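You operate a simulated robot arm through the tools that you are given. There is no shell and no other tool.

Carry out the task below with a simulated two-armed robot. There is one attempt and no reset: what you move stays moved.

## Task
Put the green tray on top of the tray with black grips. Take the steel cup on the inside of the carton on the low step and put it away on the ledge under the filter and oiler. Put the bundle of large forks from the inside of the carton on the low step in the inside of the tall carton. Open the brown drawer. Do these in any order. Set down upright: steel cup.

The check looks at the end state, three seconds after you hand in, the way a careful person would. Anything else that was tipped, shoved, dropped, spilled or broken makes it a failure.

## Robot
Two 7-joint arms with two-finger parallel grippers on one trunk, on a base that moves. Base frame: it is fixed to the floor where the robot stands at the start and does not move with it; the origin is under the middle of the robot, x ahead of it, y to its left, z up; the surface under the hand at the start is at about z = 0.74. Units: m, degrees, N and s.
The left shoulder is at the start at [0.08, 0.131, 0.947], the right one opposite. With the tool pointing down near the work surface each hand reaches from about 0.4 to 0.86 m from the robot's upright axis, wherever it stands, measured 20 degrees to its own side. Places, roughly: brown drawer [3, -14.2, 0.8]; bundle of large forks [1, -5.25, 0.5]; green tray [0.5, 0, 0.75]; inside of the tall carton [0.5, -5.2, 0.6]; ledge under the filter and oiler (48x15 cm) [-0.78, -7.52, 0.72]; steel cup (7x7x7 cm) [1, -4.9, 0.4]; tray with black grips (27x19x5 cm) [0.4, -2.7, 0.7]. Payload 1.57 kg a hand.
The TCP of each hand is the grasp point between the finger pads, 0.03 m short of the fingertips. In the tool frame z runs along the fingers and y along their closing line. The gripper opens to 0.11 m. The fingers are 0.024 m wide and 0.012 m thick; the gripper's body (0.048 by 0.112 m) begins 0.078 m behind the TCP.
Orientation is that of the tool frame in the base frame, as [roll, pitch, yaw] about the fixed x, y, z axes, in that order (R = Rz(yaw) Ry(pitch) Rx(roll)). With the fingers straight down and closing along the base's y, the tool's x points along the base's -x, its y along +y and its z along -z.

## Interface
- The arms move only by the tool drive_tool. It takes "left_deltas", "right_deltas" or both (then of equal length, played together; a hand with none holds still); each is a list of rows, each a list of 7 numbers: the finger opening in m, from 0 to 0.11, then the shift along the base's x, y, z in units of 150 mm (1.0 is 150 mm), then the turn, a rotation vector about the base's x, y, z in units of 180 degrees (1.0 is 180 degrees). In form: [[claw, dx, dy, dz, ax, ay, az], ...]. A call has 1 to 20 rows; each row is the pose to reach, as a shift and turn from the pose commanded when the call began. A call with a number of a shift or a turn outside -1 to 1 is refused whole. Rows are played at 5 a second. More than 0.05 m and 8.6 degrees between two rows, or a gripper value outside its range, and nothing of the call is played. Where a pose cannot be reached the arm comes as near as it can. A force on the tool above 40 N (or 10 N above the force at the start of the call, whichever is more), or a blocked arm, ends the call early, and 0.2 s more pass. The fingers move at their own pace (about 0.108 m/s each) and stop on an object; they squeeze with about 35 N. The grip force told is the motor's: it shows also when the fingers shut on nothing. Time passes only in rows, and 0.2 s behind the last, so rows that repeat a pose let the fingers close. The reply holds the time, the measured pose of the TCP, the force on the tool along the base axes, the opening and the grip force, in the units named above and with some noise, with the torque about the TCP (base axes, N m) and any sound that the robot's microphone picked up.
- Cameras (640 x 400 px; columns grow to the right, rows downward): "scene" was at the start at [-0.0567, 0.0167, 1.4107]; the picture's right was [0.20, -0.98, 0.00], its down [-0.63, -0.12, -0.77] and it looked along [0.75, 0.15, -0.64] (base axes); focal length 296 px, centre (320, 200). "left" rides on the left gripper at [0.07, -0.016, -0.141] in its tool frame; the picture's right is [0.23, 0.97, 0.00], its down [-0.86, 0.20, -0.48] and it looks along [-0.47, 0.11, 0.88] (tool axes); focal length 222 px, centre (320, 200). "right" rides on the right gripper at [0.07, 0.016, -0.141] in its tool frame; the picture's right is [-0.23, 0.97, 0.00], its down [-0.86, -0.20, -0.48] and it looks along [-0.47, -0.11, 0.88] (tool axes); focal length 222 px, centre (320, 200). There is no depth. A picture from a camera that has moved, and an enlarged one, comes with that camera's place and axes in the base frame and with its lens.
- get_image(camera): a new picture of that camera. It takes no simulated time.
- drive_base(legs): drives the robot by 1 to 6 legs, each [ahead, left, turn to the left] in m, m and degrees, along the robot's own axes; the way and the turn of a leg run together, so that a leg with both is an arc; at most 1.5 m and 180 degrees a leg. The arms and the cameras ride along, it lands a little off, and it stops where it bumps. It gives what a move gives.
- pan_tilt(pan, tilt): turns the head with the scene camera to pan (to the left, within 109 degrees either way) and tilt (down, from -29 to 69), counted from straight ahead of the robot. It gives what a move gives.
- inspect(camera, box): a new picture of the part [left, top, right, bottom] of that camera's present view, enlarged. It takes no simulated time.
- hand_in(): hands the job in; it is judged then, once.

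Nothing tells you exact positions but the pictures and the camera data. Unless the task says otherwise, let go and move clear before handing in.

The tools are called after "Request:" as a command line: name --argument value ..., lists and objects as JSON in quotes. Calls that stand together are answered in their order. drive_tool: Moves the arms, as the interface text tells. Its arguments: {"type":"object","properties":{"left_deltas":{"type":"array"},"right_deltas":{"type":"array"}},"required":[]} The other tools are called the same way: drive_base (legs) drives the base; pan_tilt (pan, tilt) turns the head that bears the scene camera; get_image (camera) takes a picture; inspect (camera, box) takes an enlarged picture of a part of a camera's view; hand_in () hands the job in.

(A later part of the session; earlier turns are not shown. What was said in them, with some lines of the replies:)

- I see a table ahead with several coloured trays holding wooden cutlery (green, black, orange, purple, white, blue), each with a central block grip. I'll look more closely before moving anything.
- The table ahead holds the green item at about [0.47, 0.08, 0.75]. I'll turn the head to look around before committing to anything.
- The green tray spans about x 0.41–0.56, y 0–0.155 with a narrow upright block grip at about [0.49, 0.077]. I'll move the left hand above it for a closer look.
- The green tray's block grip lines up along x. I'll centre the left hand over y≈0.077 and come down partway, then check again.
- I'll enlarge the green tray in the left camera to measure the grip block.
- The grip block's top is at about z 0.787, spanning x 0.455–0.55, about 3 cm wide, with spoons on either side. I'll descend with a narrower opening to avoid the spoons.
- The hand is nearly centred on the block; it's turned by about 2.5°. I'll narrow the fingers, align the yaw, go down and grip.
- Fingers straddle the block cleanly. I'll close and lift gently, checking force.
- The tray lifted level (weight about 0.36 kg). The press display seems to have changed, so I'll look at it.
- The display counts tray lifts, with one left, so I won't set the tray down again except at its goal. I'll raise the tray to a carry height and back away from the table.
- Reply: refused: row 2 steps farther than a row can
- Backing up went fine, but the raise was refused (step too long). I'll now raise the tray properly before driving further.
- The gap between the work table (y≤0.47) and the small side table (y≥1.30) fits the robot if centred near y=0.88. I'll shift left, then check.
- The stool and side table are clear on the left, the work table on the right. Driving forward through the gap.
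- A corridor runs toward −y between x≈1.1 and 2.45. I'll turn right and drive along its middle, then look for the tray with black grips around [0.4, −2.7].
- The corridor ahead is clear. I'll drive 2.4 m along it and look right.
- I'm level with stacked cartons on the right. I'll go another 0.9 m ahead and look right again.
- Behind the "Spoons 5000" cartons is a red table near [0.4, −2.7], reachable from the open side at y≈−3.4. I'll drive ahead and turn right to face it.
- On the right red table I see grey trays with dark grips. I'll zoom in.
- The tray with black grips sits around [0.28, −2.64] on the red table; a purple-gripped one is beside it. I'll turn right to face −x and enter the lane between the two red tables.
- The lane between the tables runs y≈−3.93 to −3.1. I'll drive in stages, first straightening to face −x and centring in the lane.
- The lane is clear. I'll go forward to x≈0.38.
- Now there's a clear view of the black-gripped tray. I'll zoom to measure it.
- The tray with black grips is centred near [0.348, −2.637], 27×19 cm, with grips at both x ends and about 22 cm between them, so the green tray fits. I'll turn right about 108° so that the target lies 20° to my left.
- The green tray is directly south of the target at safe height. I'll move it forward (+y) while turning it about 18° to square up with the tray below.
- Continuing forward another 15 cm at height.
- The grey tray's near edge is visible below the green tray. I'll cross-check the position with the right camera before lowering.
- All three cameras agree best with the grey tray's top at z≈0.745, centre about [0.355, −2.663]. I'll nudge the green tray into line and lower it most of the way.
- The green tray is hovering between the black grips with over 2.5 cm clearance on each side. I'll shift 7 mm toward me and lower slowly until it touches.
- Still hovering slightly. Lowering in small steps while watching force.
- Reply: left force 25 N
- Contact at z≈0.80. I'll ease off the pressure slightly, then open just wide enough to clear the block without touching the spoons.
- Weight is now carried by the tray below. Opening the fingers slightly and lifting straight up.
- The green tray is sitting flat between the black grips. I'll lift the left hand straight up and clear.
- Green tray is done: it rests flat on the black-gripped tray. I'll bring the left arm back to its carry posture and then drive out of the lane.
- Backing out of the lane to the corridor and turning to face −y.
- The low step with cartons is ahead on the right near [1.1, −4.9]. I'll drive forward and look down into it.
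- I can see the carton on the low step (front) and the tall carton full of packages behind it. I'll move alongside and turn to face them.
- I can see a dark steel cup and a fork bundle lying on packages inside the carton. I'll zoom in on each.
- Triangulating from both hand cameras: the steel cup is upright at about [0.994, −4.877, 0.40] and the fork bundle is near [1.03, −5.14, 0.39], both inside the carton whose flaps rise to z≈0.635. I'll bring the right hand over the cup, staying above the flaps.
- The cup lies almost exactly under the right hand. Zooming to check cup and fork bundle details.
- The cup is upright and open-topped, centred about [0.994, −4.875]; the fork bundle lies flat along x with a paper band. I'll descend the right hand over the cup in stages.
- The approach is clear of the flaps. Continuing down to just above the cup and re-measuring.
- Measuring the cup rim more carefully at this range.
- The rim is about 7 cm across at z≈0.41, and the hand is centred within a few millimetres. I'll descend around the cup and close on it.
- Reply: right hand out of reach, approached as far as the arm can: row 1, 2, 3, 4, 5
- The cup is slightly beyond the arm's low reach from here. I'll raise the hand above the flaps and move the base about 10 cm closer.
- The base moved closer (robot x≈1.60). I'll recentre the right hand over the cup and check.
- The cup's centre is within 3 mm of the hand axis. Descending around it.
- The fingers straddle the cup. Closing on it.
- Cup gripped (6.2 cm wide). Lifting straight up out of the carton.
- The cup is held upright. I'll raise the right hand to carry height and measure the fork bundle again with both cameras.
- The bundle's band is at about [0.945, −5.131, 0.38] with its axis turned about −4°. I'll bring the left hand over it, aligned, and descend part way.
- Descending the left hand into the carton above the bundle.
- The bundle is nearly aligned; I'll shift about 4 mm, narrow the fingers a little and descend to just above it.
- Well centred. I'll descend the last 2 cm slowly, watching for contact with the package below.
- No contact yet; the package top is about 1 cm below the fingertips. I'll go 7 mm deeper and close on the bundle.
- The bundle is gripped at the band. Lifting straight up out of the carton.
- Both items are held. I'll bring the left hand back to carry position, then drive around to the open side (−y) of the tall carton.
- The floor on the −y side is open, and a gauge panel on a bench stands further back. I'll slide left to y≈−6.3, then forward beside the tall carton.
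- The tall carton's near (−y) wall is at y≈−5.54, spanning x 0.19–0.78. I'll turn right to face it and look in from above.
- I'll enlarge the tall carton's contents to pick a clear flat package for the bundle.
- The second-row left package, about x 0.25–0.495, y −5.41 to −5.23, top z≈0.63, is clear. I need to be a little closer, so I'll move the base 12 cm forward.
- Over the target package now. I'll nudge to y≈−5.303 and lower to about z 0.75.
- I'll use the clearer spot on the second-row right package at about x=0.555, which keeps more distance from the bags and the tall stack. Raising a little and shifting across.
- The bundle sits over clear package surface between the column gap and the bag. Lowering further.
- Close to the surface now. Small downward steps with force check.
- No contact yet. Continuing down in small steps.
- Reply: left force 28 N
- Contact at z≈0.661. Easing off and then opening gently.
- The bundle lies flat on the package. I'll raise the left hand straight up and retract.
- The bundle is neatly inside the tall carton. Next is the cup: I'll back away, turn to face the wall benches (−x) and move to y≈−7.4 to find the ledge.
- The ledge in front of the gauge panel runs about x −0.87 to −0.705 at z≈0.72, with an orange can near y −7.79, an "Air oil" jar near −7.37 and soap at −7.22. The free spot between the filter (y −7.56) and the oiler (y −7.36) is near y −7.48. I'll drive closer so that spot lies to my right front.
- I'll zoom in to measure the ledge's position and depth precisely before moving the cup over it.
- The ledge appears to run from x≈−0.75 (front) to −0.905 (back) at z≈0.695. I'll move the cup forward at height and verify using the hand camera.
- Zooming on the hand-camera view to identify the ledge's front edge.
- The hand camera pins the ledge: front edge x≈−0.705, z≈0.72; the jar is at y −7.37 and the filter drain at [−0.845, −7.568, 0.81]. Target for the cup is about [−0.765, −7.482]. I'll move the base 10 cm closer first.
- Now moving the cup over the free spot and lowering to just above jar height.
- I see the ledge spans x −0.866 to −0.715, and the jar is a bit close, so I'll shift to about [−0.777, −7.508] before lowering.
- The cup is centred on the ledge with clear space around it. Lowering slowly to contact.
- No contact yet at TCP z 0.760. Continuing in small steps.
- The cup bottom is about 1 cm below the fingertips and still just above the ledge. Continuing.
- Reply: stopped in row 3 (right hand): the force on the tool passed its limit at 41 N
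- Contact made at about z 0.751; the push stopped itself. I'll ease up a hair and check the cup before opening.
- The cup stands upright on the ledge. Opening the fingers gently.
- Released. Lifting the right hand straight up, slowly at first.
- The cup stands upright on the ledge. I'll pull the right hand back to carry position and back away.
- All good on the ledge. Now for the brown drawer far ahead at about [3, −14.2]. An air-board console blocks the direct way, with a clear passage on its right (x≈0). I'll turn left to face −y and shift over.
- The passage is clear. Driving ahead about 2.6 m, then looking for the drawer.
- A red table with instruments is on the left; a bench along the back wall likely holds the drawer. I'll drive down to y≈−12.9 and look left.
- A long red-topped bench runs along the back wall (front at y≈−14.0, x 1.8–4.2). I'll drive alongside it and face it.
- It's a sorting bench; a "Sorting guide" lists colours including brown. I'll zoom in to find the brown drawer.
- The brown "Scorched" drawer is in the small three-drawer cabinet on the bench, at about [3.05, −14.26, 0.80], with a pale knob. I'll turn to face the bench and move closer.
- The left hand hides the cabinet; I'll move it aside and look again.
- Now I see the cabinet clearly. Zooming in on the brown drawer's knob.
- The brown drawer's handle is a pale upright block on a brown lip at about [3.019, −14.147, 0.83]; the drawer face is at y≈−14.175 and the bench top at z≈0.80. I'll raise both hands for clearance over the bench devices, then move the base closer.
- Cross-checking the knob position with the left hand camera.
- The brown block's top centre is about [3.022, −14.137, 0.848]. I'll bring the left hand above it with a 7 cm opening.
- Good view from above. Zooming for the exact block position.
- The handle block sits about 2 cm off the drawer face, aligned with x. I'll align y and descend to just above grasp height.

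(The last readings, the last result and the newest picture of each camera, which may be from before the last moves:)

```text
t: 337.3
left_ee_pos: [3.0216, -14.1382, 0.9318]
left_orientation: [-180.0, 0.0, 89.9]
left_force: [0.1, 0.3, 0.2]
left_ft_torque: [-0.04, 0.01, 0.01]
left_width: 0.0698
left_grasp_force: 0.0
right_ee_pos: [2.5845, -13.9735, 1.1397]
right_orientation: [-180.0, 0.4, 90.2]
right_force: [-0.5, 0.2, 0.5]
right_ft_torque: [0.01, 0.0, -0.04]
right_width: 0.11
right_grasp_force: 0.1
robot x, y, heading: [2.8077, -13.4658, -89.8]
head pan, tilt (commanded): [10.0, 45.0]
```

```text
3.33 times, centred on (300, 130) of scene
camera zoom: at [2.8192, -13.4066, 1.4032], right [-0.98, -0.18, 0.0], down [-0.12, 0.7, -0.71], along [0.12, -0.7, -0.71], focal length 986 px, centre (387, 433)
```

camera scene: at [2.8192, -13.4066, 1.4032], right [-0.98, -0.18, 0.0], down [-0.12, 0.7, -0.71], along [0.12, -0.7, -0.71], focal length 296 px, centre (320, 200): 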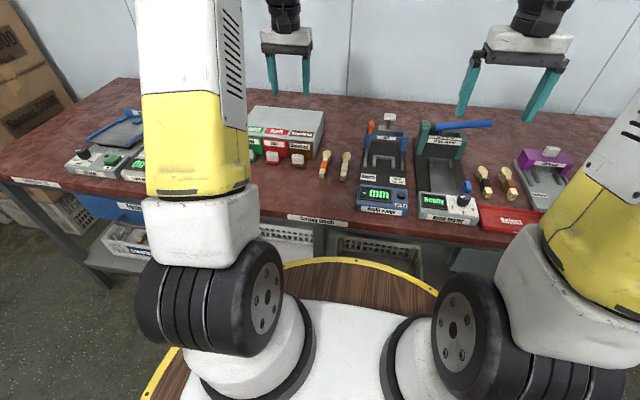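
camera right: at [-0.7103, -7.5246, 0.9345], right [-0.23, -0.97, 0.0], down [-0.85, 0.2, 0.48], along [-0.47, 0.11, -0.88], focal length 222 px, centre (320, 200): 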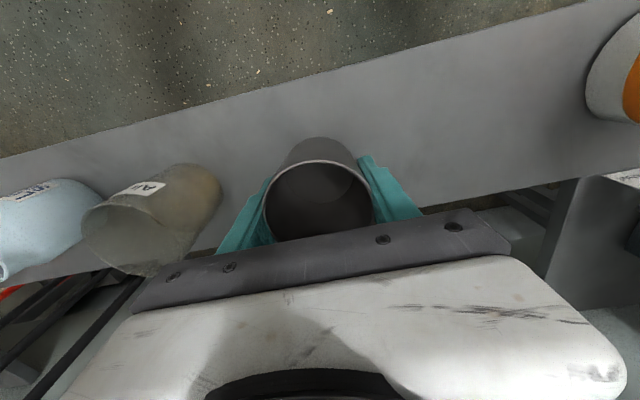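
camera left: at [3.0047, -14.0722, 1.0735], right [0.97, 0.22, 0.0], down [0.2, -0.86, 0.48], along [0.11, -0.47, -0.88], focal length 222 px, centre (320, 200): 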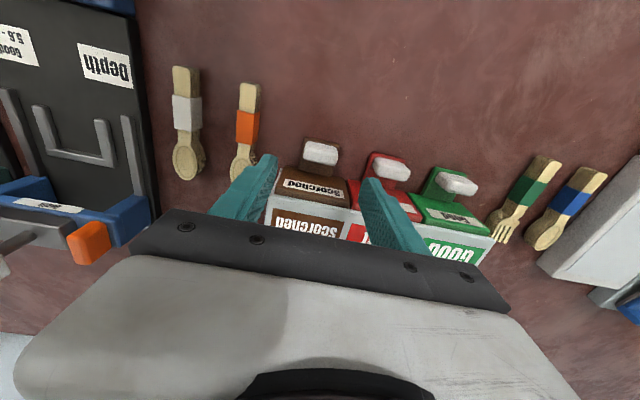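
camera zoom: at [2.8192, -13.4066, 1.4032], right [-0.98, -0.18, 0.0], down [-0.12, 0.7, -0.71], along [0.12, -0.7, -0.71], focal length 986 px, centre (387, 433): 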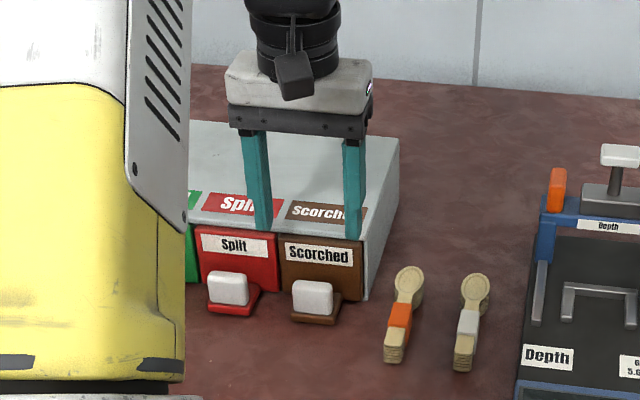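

The block top is confirmed at z≈0.845. Descending with fingers on either side of it.

Request:
drive_tool --left_deltas '[[0.07, -0.015, -0.005, -0.15, 0, 0, 0], [0.07, -0.015, -0.005, -0.3, 0, 0, 0], [0.07, -0.015, -0.005, -0.42, 0, 0, 0], [0.07, -0.015, -0.005, -0.5, 0, 0, 0], [0.07, -0.015, -0.005, -0.56, 0, 0, 0], [0.07, -0.015, -0.005, -0.56, 0, 0, 0]]'

Request:
inspect --camera "left" --box '[200, 80, 440, 240]'

Request:
inspect --camera "scene" --box '[260, 100, 350, 190]'

```text
t: 338.7
left_ee_pos: [3.0183, -14.1398, 0.8484]
left_orientation: [-180.0, 0.0, 89.9]
left_force: [0.3, 0.2, 0.1]
left_ft_torque: [-0.01, 0.01, -0.02]
left_width: 0.0699
left_grasp_force: 0.1
right_ee_pos: [2.5848, -13.974, 1.1394]
right_orientation: [-180.0, 0.4, 90.1]
right_force: [0.6, -0.3, 0.7]
right_ft_torque: [-0.03, 0.0, -0.01]
right_width: 0.11
right_grasp_force: 0.1
robot x, y, heading: [2.8092, -13.466, -89.7]
head pan, tilt (commanded): [10.0, 45.0]
```

```text
2.50 times, centred on (320, 160) of left
camera zoom: at [3.0019, -14.0739, 0.989], right [0.97, 0.22, 0.0], down [0.2, -0.86, 0.48], along [0.11, -0.47, -0.88], focal length 555 px, centre (320, 300)
```

zoom: 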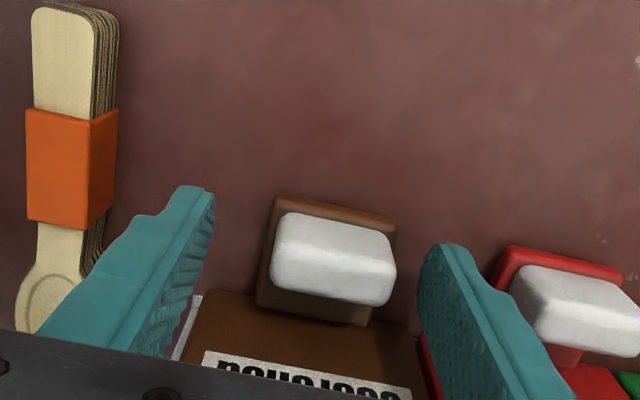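

```text
4.44 times, centred on (305, 145) of scene
camera zoom: at [2.8192, -13.4066, 1.4032], right [-0.98, -0.18, 0.0], down [-0.12, 0.7, -0.71], along [0.12, -0.7, -0.71], focal length 1315 px, centre (387, 444)
```

zoom: 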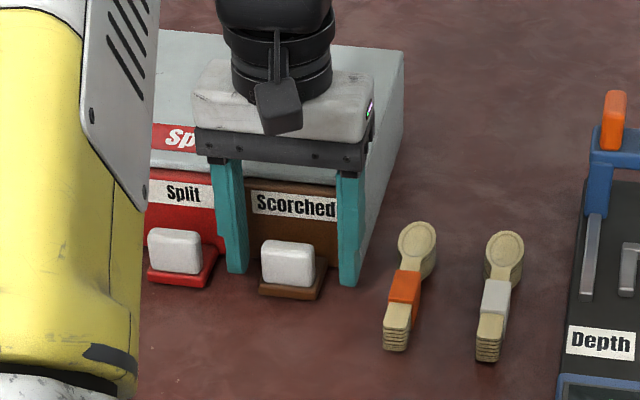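

The fingers straddle the handle block. Closing on it.

Request:
drive_tool --left_deltas '[[0.05, 0, 0, 0, 0, 0, 0], [0.03, 0, 0, 0, 0, 0, 0], [0.0, 0, 0, 0, 0, 0, 0], [0.0, 0, 0, 0, 0, 0, 0], [0.0, 0, 0, 0, 0, 0, 0]]'

Request:
inspect --camera "left" --box '[200, 80, 440, 240]'

```text
t: 339.9
left_ee_pos: [3.0216, -14.1416, 0.8479]
left_orientation: [179.8, 0.1, 90.0]
left_force: [28.2, -0.2, -0.4]
left_ft_torque: [-0.11, -0.25, 0.01]
left_width: 0.0379
left_grasp_force: 43.4
right_ee_pos: [2.5865, -13.9729, 1.1405]
right_orientation: [179.9, 0.2, 90.2]
right_force: [0.5, -0.4, 0.1]
right_ft_torque: [0.01, 0.05, 0.01]
right_width: 0.1099
right_grasp_force: 0.1
robot x, y, heading: [2.8097, -13.4668, -89.6]
head pan, tilt (commanded): [10.0, 45.0]
```

```text
2.50 times, centred on (320, 160) of left
camera zoom: at [3.0053, -14.0737, 0.989], right [0.97, 0.23, 0.0], down [0.2, -0.86, 0.48], along [0.11, -0.47, -0.88], focal length 555 px, centre (320, 300)
```

zoom: 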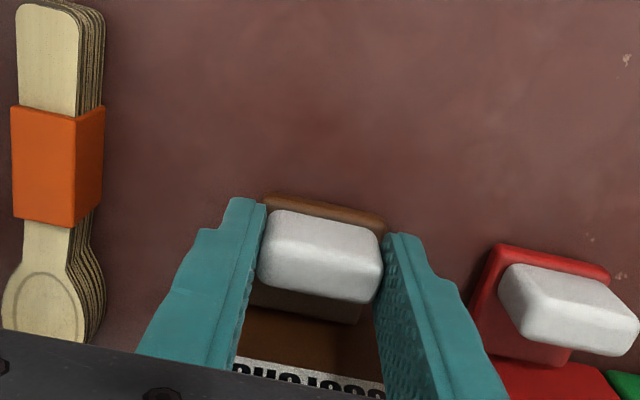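

Gripped, with a side load of 28 N because the block sits a few mm toward +x. I'll ease the hand that way to relax it before pulling.

Request:
drive_tool --left_deltas '[[0.0, 0.015, 0, 0, 0, 0, 0], [0.0, 0.028, 0, 0, 0, 0, 0], [0.0, 0.028, 0, 0, 0, 0, 0]]'

```text
t: 340.7
left_ee_pos: [3.0242, -14.1404, 0.8484]
left_orientation: [-180.0, 0.0, 89.7]
left_force: [14.6, -0.4, -2.6]
left_ft_torque: [-0.28, -0.58, 0.49]
left_width: 0.0377
left_grasp_force: 43.7
right_ee_pos: [2.5847, -13.9735, 1.1402]
right_orientation: [-179.9, 0.4, 90.2]
right_force: [0.0, -0.8, 0.3]
right_ft_torque: [0.0, 0.0, 0.01]
right_width: 0.1101
right_grasp_force: 0.1
robot x, y, heading: [2.8024, -13.4699, -89.9]
head pan, tilt (commanded): [10.0, 45.0]
```

Request:
drive_tool --left_deltas '[[0.0, 0.012, 0, 0, 0, 0, 0], [0.0, 0.02, 0, 0, 0, 0, 0], [0.0, 0.02, 0, 0, 0, 0, 0]]'

```text
t: 341.5
left_ee_pos: [3.0243, -14.1413, 0.8486]
left_orientation: [-179.7, -0.1, 89.6]
left_force: [-6.2, 0.3, -10.1]
left_ft_torque: [-0.73, -0.54, 0.41]
left_width: 0.0377
left_grasp_force: 43.4
right_ee_pos: [2.5847, -13.9727, 1.1398]
right_orientation: [179.9, 0.3, 90.1]
right_force: [-0.1, 0.3, -0.6]
right_ft_torque: [0.03, 0.0, -0.01]
right_width: 0.1098
right_grasp_force: 0.0
robot x, y, heading: [2.803, -13.4675, -89.9]
head pan, tilt (commanded): [10.0, 45.0]
```

Side load is small now. Pulling the drawer straight out (+y) in small steps.

Request:
drive_tool --left_deltas '[[0.0, -0.004, 0.04, 0.0, 0, 0, 0], [0.0, -0.004, 0.08, 0.0, 0, 0, 0], [0.0, -0.004, 0.13, 0, 0, 0, 0], [0.0, -0.004, 0.18, 0, 0, 0, 0], [0.0, -0.004, 0.23, 0, 0, 0, 0], [0.0, -0.004, 0.28, 0, 0, 0, 0], [0.0, -0.004, 0.33, 0, 0, 0, 0]]'

Request:
inspect --camera "scene" --box '[240, 80, 360, 190]'

Request:
get_image --camera "left"

```text
t: 342.8
left_ee_pos: [3.0232, -14.1036, 0.8485]
left_orientation: [-179.9, -0.3, 89.8]
left_force: [-1.0, 1.5, -3.9]
left_ft_torque: [-0.37, -0.4, 0.1]
left_width: 0.038
left_grasp_force: 44.2
right_ee_pos: [2.5845, -13.9713, 1.14]
right_orientation: [-180.0, 0.3, 90.1]
right_force: [0.4, 0.0, 0.9]
right_ft_torque: [0.01, -0.03, 0.01]
right_width: 0.1101
right_grasp_force: 0.0
robot x, y, heading: [2.8047, -13.4669, -89.8]
head pan, tilt (commanded): [10.0, 45.0]
stopped in row 6 (left hand): the force on the tool passed its limit at 41 N (the readings are from after the stop); the commanded pose is now the measured one
```

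```text
3.64 times, centred on (300, 135) of scene
camera zoom: at [2.8191, -13.4068, 1.4032], right [-0.98, -0.18, 0.0], down [-0.12, 0.7, -0.71], along [0.12, -0.7, -0.71], focal length 1076 px, centre (393, 436)
```

zoom: 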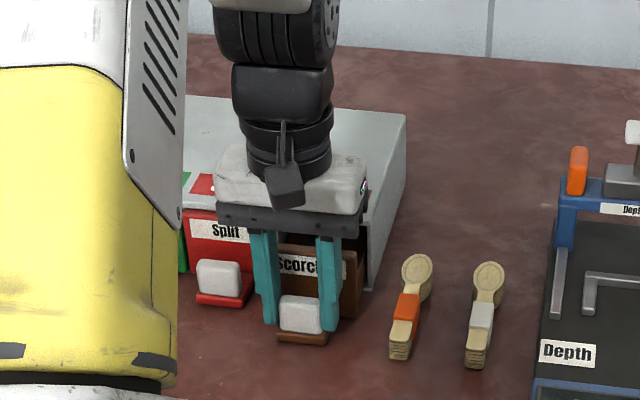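

```text
taken
camera left: at [3.0064, -14.0371, 0.9896], right [0.97, 0.22, 0.0], down [0.2, -0.86, 0.47], along [0.11, -0.46, -0.88], focal length 222 px, centre (320, 200)
```

left: 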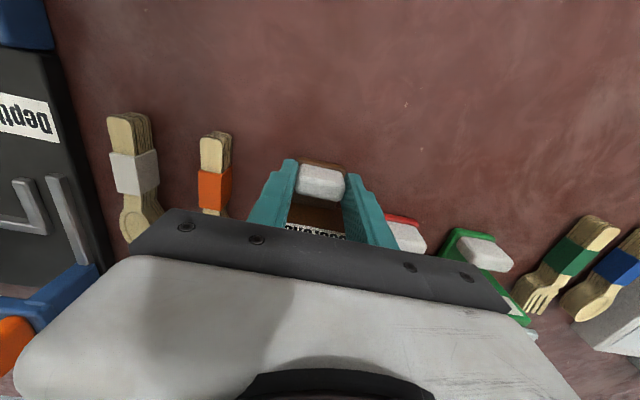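

The drawer has moved out about 4 cm and the cabinet hasn't shifted. The pull stopped on a force spike; I'll continue more gently.

Request:
drive_tool --left_deltas '[[0.0, 0, 0.02, 0.0, 0, 0, 0], [0.0, 0, 0.04, 0.0, 0, 0, 0], [0.0, 0, 0.06, 0, 0, 0, 0], [0.0, 0, 0.08, 0, 0, 0, 0], [0.0, 0, 0.1, 0, 0, 0, 0], [0.0, 0, 0.12, 0, 0, 0, 0], [0.0, 0, 0.14, 0, 0, 0, 0], [0.0, 0, 0.16, 0, 0, 0, 0]]'

Request:
inspect --camera "scene" --box '[240, 80, 360, 190]'

```text
t: 344.6
left_ee_pos: [3.0226, -14.0808, 0.8479]
left_orientation: [180.0, -0.3, 89.8]
left_force: [-0.6, -0.6, -16.2]
left_ft_torque: [-0.44, -0.22, 0.35]
left_width: 0.0375
left_grasp_force: 43.4
right_ee_pos: [2.5839, -13.9738, 1.14]
right_orientation: [179.9, 0.3, 90.1]
right_force: [-0.2, 0.2, -0.9]
right_ft_torque: [0.03, 0.02, -0.01]
right_width: 0.1098
right_grasp_force: 0.1
robot x, y, heading: [2.8026, -13.4671, -90.0]
head pan, tilt (commanded): [10.0, 45.0]
```

```text
3.64 times, centred on (300, 135) of scene
camera zoom: at [2.8192, -13.4071, 1.4032], right [-0.98, -0.18, 0.0], down [-0.12, 0.7, -0.71], along [0.12, -0.7, -0.71], focal length 1076 px, centre (393, 436)
```

zoom: 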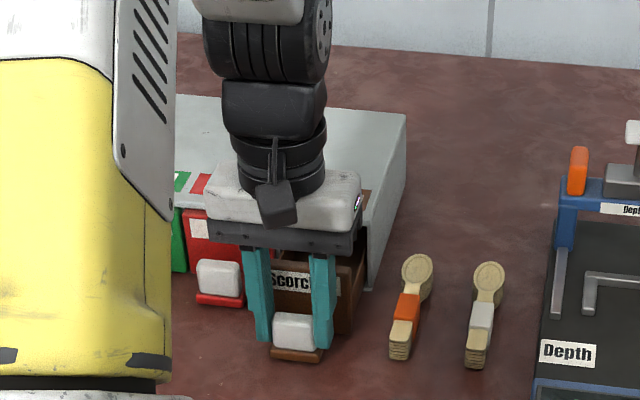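

The drawer is about 6 cm out. I'll relieve the downward load slightly and keep pulling.

Request:
drive_tool --left_deltas '[[0.0, 0, 0.01, -0.008, 0, 0, 0], [0.0, 0, 0.03, -0.008, 0, 0, 0], [0.0, 0, 0.05, -0.008, 0, 0, 0], [0.0, 0, 0.07, -0.008, 0, 0, 0], [0.0, 0, 0.09, -0.008, 0, 0, 0], [0.0, 0, 0.11, -0.008, 0, 0, 0], [0.0, 0, 0.13, -0.008, 0, 0, 0], [0.0, 0, 0.15, -0.008, 0, 0, 0], [0.0, 0, 0.17, -0.008, 0, 0, 0], [0.0, 0, 0.19, -0.008, 0, 0, 0], [0.0, 0, 0.21, -0.008, 0, 0, 0]]'

Request:
inspect --camera "scene" --box '[240, 80, 360, 190]'

Request:
get_image --camera "left"

```text
t: 346.9
left_ee_pos: [3.023, -14.0491, 0.8487]
left_orientation: [-180.0, -0.2, 89.8]
left_force: [-1.3, -0.8, 7.6]
left_ft_torque: [-0.09, 0.08, 0.2]
left_width: 0.0379
left_grasp_force: 43.3
right_ee_pos: [2.5839, -13.9722, 1.1385]
right_orientation: [179.9, 0.3, 90.2]
right_force: [-0.1, -0.6, -0.6]
right_ft_torque: [0.02, 0.02, -0.03]
right_width: 0.1098
right_grasp_force: 0.0
robot x, y, heading: [2.8071, -13.4641, -89.8]
head pan, tilt (commanded): [10.0, 45.0]
```

```text
3.64 times, centred on (300, 135) of scene
camera zoom: at [2.819, -13.4064, 1.4032], right [-0.98, -0.18, 0.0], down [-0.12, 0.7, -0.71], along [0.12, -0.7, -0.71], focal length 1076 px, centre (393, 436)
```

zoom: 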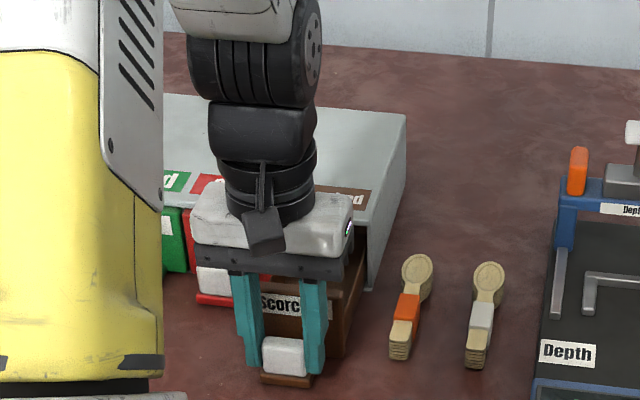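

```text
taken
camera left: at [3.0065, -13.9815, 0.9895], right [0.97, 0.22, 0.0], down [0.2, -0.86, 0.48], along [0.11, -0.46, -0.88], focal length 222 px, centre (320, 200)
```

left: 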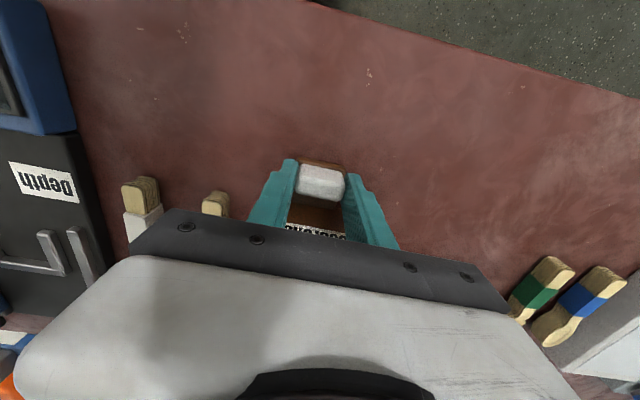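

The drawer is about 9 cm out. I'll pull another 1.5–2 cm gently, watching for an end stop.

Request:
drive_tool --left_deltas '[[0.0, 0, 0.02, 0.004, 0, 0, 0], [0.0, 0, 0.04, 0.004, 0, 0, 0], [0.0, 0, 0.06, 0.004, 0, 0, 0], [0.0, 0, 0.08, 0.004, 0, 0, 0], [0.0, 0, 0.1, 0.004, 0, 0, 0], [0.0, 0, 0.12, 0.004, 0, 0, 0]]'

Request:
inspect --camera "scene" --box '[240, 80, 360, 190]'

```text
t: 348.4
left_ee_pos: [3.0236, -14.0306, 0.8473]
left_orientation: [-179.9, -0.2, 89.7]
left_force: [-7.9, 0.2, 9.9]
left_ft_torque: [-0.2, 0.09, 0.4]
left_width: 0.0377
left_grasp_force: 43.9
right_ee_pos: [2.5842, -13.9724, 1.1393]
right_orientation: [179.9, 0.3, 90.1]
right_force: [-0.3, 0.5, 0.7]
right_ft_torque: [-0.03, -0.01, 0.0]
right_width: 0.11
right_grasp_force: 0.0
robot x, y, heading: [2.8046, -13.4658, -89.7]
head pan, tilt (commanded): [10.0, 45.0]
```

```text
3.64 times, centred on (300, 135) of scene
camera zoom: at [2.8187, -13.4063, 1.4032], right [-0.98, -0.18, 0.0], down [-0.12, 0.7, -0.71], along [0.12, -0.7, -0.71], focal length 1076 px, centre (393, 436)
```

zoom: 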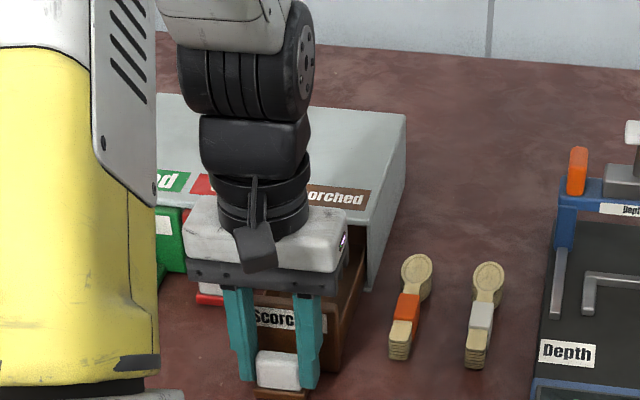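

The drawer is about 11 cm open and the cabinet hasn't moved. I'll release the handle gently and lift away.

Request:
drive_tool --left_deltas '[[0.045, 0.004, 0, 0, 0, 0, 0], [0.055, 0.004, 0, 0, 0, 0, 0], [0.066, 0.004, 0, 0, 0, 0, 0], [0.066, 0.004, 0, 0, 0, 0, 0]]'

Request:
inspect --camera "left" --box '[200, 80, 440, 240]'

Request:
drive_tool --left_deltas '[[0.066, 0, 0, 0.05, 0, 0, 0], [0.066, 0, 0, 0.15, 0, 0, 0], [0.066, 0, 0, 0.35, 0, 0, 0], [0.066, 0, 0, 0.6, 0, 0, 0], [0.066, 0, 0, 0.85, 0, 0, 0], [0.066, 0, 0, 1.0, 0, 0, 0]]'

Request:
get_image --camera "left"

Request:
inspect --camera "scene" --box '[240, 80, 360, 190]'

```text
t: 349.4
left_ee_pos: [3.0254, -14.0304, 0.8477]
left_orientation: [-179.8, -0.3, 89.9]
left_force: [-0.1, -0.6, -0.1]
left_ft_torque: [0.0, 0.0, 0.0]
left_width: 0.0661
left_grasp_force: 0.2
right_ee_pos: [2.5844, -13.9733, 1.1402]
right_orientation: [179.8, 0.3, 90.1]
right_force: [-0.1, 0.0, 0.1]
right_ft_torque: [-0.02, -0.02, 0.01]
right_width: 0.11
right_grasp_force: 0.1
robot x, y, heading: [2.8059, -13.4657, -89.9]
head pan, tilt (commanded): [10.0, 45.0]
```

```text
2.50 times, centred on (320, 160) of left
camera zoom: at [3.0076, -13.9634, 0.9892], right [0.97, 0.22, 0.0], down [0.2, -0.86, 0.47], along [0.11, -0.46, -0.88], focal length 555 px, centre (320, 300)
```

zoom: 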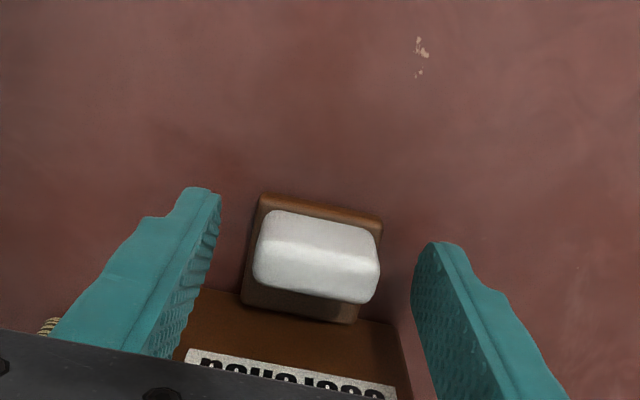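

```text
t: 350.8
left_ee_pos: [3.0216, -14.0287, 0.9976]
left_orientation: [-179.9, -0.3, 89.8]
left_force: [0.3, 0.6, 0.3]
left_ft_torque: [0.0, -0.04, 0.02]
left_width: 0.0658
left_grasp_force: 0.1
right_ee_pos: [2.5842, -13.9724, 1.1393]
right_orientation: [179.9, 0.2, 90.1]
right_force: [0.0, 0.0, -0.2]
right_ft_torque: [0.03, 0.03, 0.01]
right_width: 0.1098
right_grasp_force: 0.1
robot x, y, heading: [2.8052, -13.4669, -89.8]
head pan, tilt (commanded): [10.0, 45.0]
```

```text
taken
camera left: at [3.0057, -13.962, 1.1392], right [0.97, 0.22, 0.0], down [0.2, -0.86, 0.47], along [0.1, -0.46, -0.88], focal length 222 px, centre (320, 200)
```

left: 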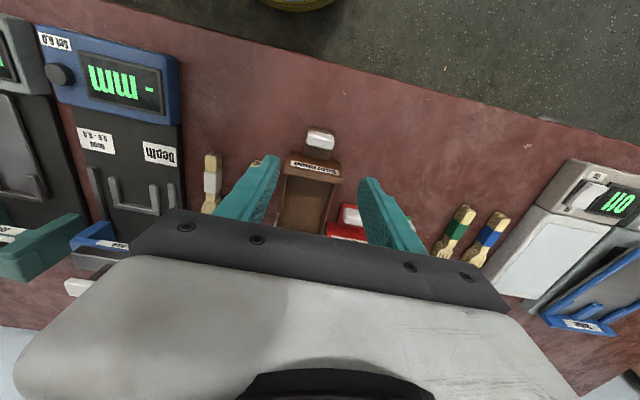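

```text
3.64 times, centred on (300, 135) of scene
camera zoom: at [2.8192, -13.4068, 1.4032], right [-0.98, -0.18, 0.0], down [-0.12, 0.7, -0.71], along [0.12, -0.7, -0.71], focal length 1076 px, centre (393, 436)
```

zoom: 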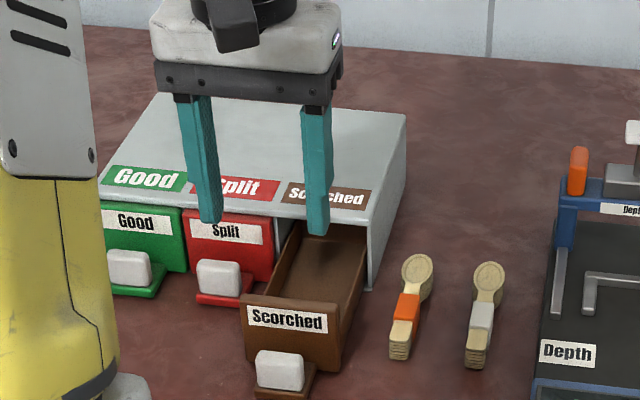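

The brown "Scorched" drawer is clearly open, level, and its neighbours are untouched. I'll raise the hand and back away, then take a last look.

Request:
drive_tool --left_deltas '[[0.066, 0, 0, 0.3, 0, 0, 0], [0.066, 0, 0.2, 0.5, 0, 0, 0], [0.08, 0, 0.4, 0.6, 0, 0, 0], [0.11, 0, 0.6, 0.6, 0, 0, 0]]'

Request:
drive_base --legs '[[-0.5, 0, 0]]'

Request:
pan_tilt --pan 5 --tilt 30

Request:
get_image --camera "scene"

Request:
inspect --camera "scene" --box '[220, 100, 480, 260]'

```text
t: 351.8
left_ee_pos: [3.0251, -13.9399, 1.0895]
left_orientation: [-179.9, -0.3, 89.8]
left_force: [0.0, -0.7, -0.4]
left_ft_torque: [0.05, -0.05, 0.02]
left_width: 0.1099
left_grasp_force: 0.2
right_ee_pos: [2.5832, -13.9724, 1.1406]
right_orientation: [179.9, 0.2, 90.1]
right_force: [-0.9, 0.1, -0.7]
right_ft_torque: [0.03, -0.01, -0.01]
right_width: 0.1098
right_grasp_force: 0.1
robot x, y, heading: [2.8057, -13.471, -90.0]
head pan, tilt (commanded): [10.0, 45.0]
```

```text
t: 354.7
left_ee_pos: [3.0257, -13.4357, 1.0872]
left_orientation: [-179.9, -0.2, 90.1]
left_force: [0.2, -0.2, 0.0]
left_ft_torque: [-0.04, 0.0, -0.01]
left_width: 0.1101
left_grasp_force: 0.1
right_ee_pos: [2.5834, -13.4719, 1.1395]
right_orientation: [179.9, 0.3, 90.6]
right_force: [-0.3, -0.1, -0.2]
right_ft_torque: [0.0, 0.01, -0.04]
right_width: 0.1101
right_grasp_force: 0.1
robot x, y, heading: [2.8017, -12.9677, -89.4]
head pan, tilt (commanded): [10.0, 45.0]
```

```text
t: 355.5
left_ee_pos: [3.0259, -13.4344, 1.0882]
left_orientation: [-180.0, -0.2, 90.2]
left_force: [0.3, -0.2, 0.1]
left_ft_torque: [0.0, -0.01, 0.04]
left_width: 0.1101
left_grasp_force: 0.1
right_ee_pos: [2.5858, -13.4716, 1.1396]
right_orientation: [179.8, 0.4, 90.6]
right_force: [0.2, -0.3, 0.0]
right_ft_torque: [0.03, 0.02, -0.01]
right_width: 0.1104
right_grasp_force: 0.0
robot x, y, heading: [2.799, -12.9611, -89.4]
head pan, tilt (commanded): [5.0, 30.0]
```

```text
taken
camera scene: at [2.8094, -12.9142, 1.4257], right [-1.0, -0.1, 0.0], down [-0.05, 0.5, -0.87], along [0.08, -0.86, -0.5], focal length 296 px, centre (320, 200)
```

scene: 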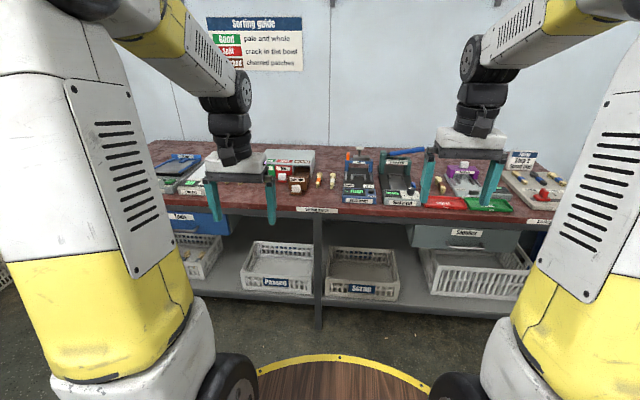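

```text
2.46 times, centred on (350, 180) of scene
camera zoom: at [2.8094, -12.9142, 1.4257], right [-1.0, -0.1, 0.0], down [-0.05, 0.5, -0.87], along [0.08, -0.86, -0.5], focal length 728 px, centre (246, 249)
```

zoom: 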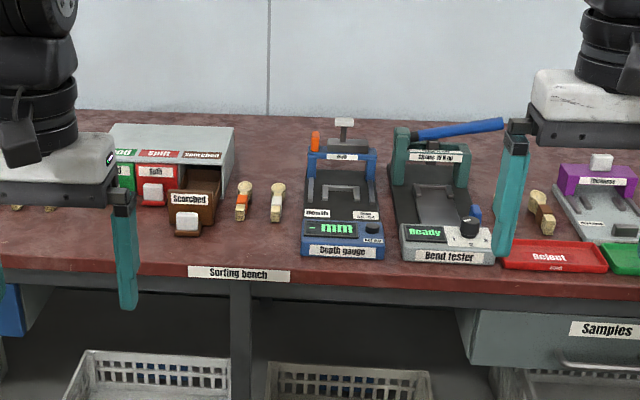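

All four jobs look complete: the green tray sits on the black-gripped tray, the fork bundle is in the tall carton, the steel cup stands upright on the ledge, and the brown drawer is open. Both hands are empty and clear, so I'm handing in.

Request:
hand_in

```text
The job is handed in.
```

I've handed the job in with all four parts done. I checked each one with the cameras as I let go, but didn't go back to the first three before handing in.

- **Green tray:** it sits flat on the tray with black grips, between the two grips. The press display dropped from two lifts left to one when I picked it up; I lifted it only once.
- **Fork bundle:** it lies flat on a package inside the tall carton, clear of the bags and the stack.
- **Steel cup:** it stands upright on the ledge, between the filter drain and the "Air oil" jar. The last step down pressed it onto the ledge with about 41 N before the motion stopped itself; it looked fine afterwards.
- **Brown drawer:** I took this to be the "Scorched" drawer in the small three-drawer cabinet on the sorting bench. It is open about 11 cm and level, and the cabinet and the other two drawers haven't moved. The pull paused once when the force limit tripped, then carried on gently. I stopped before reaching any end stop.

I saw nothing tipped, dropped or knocked along the way. Both hands are empty and clear of the bench.
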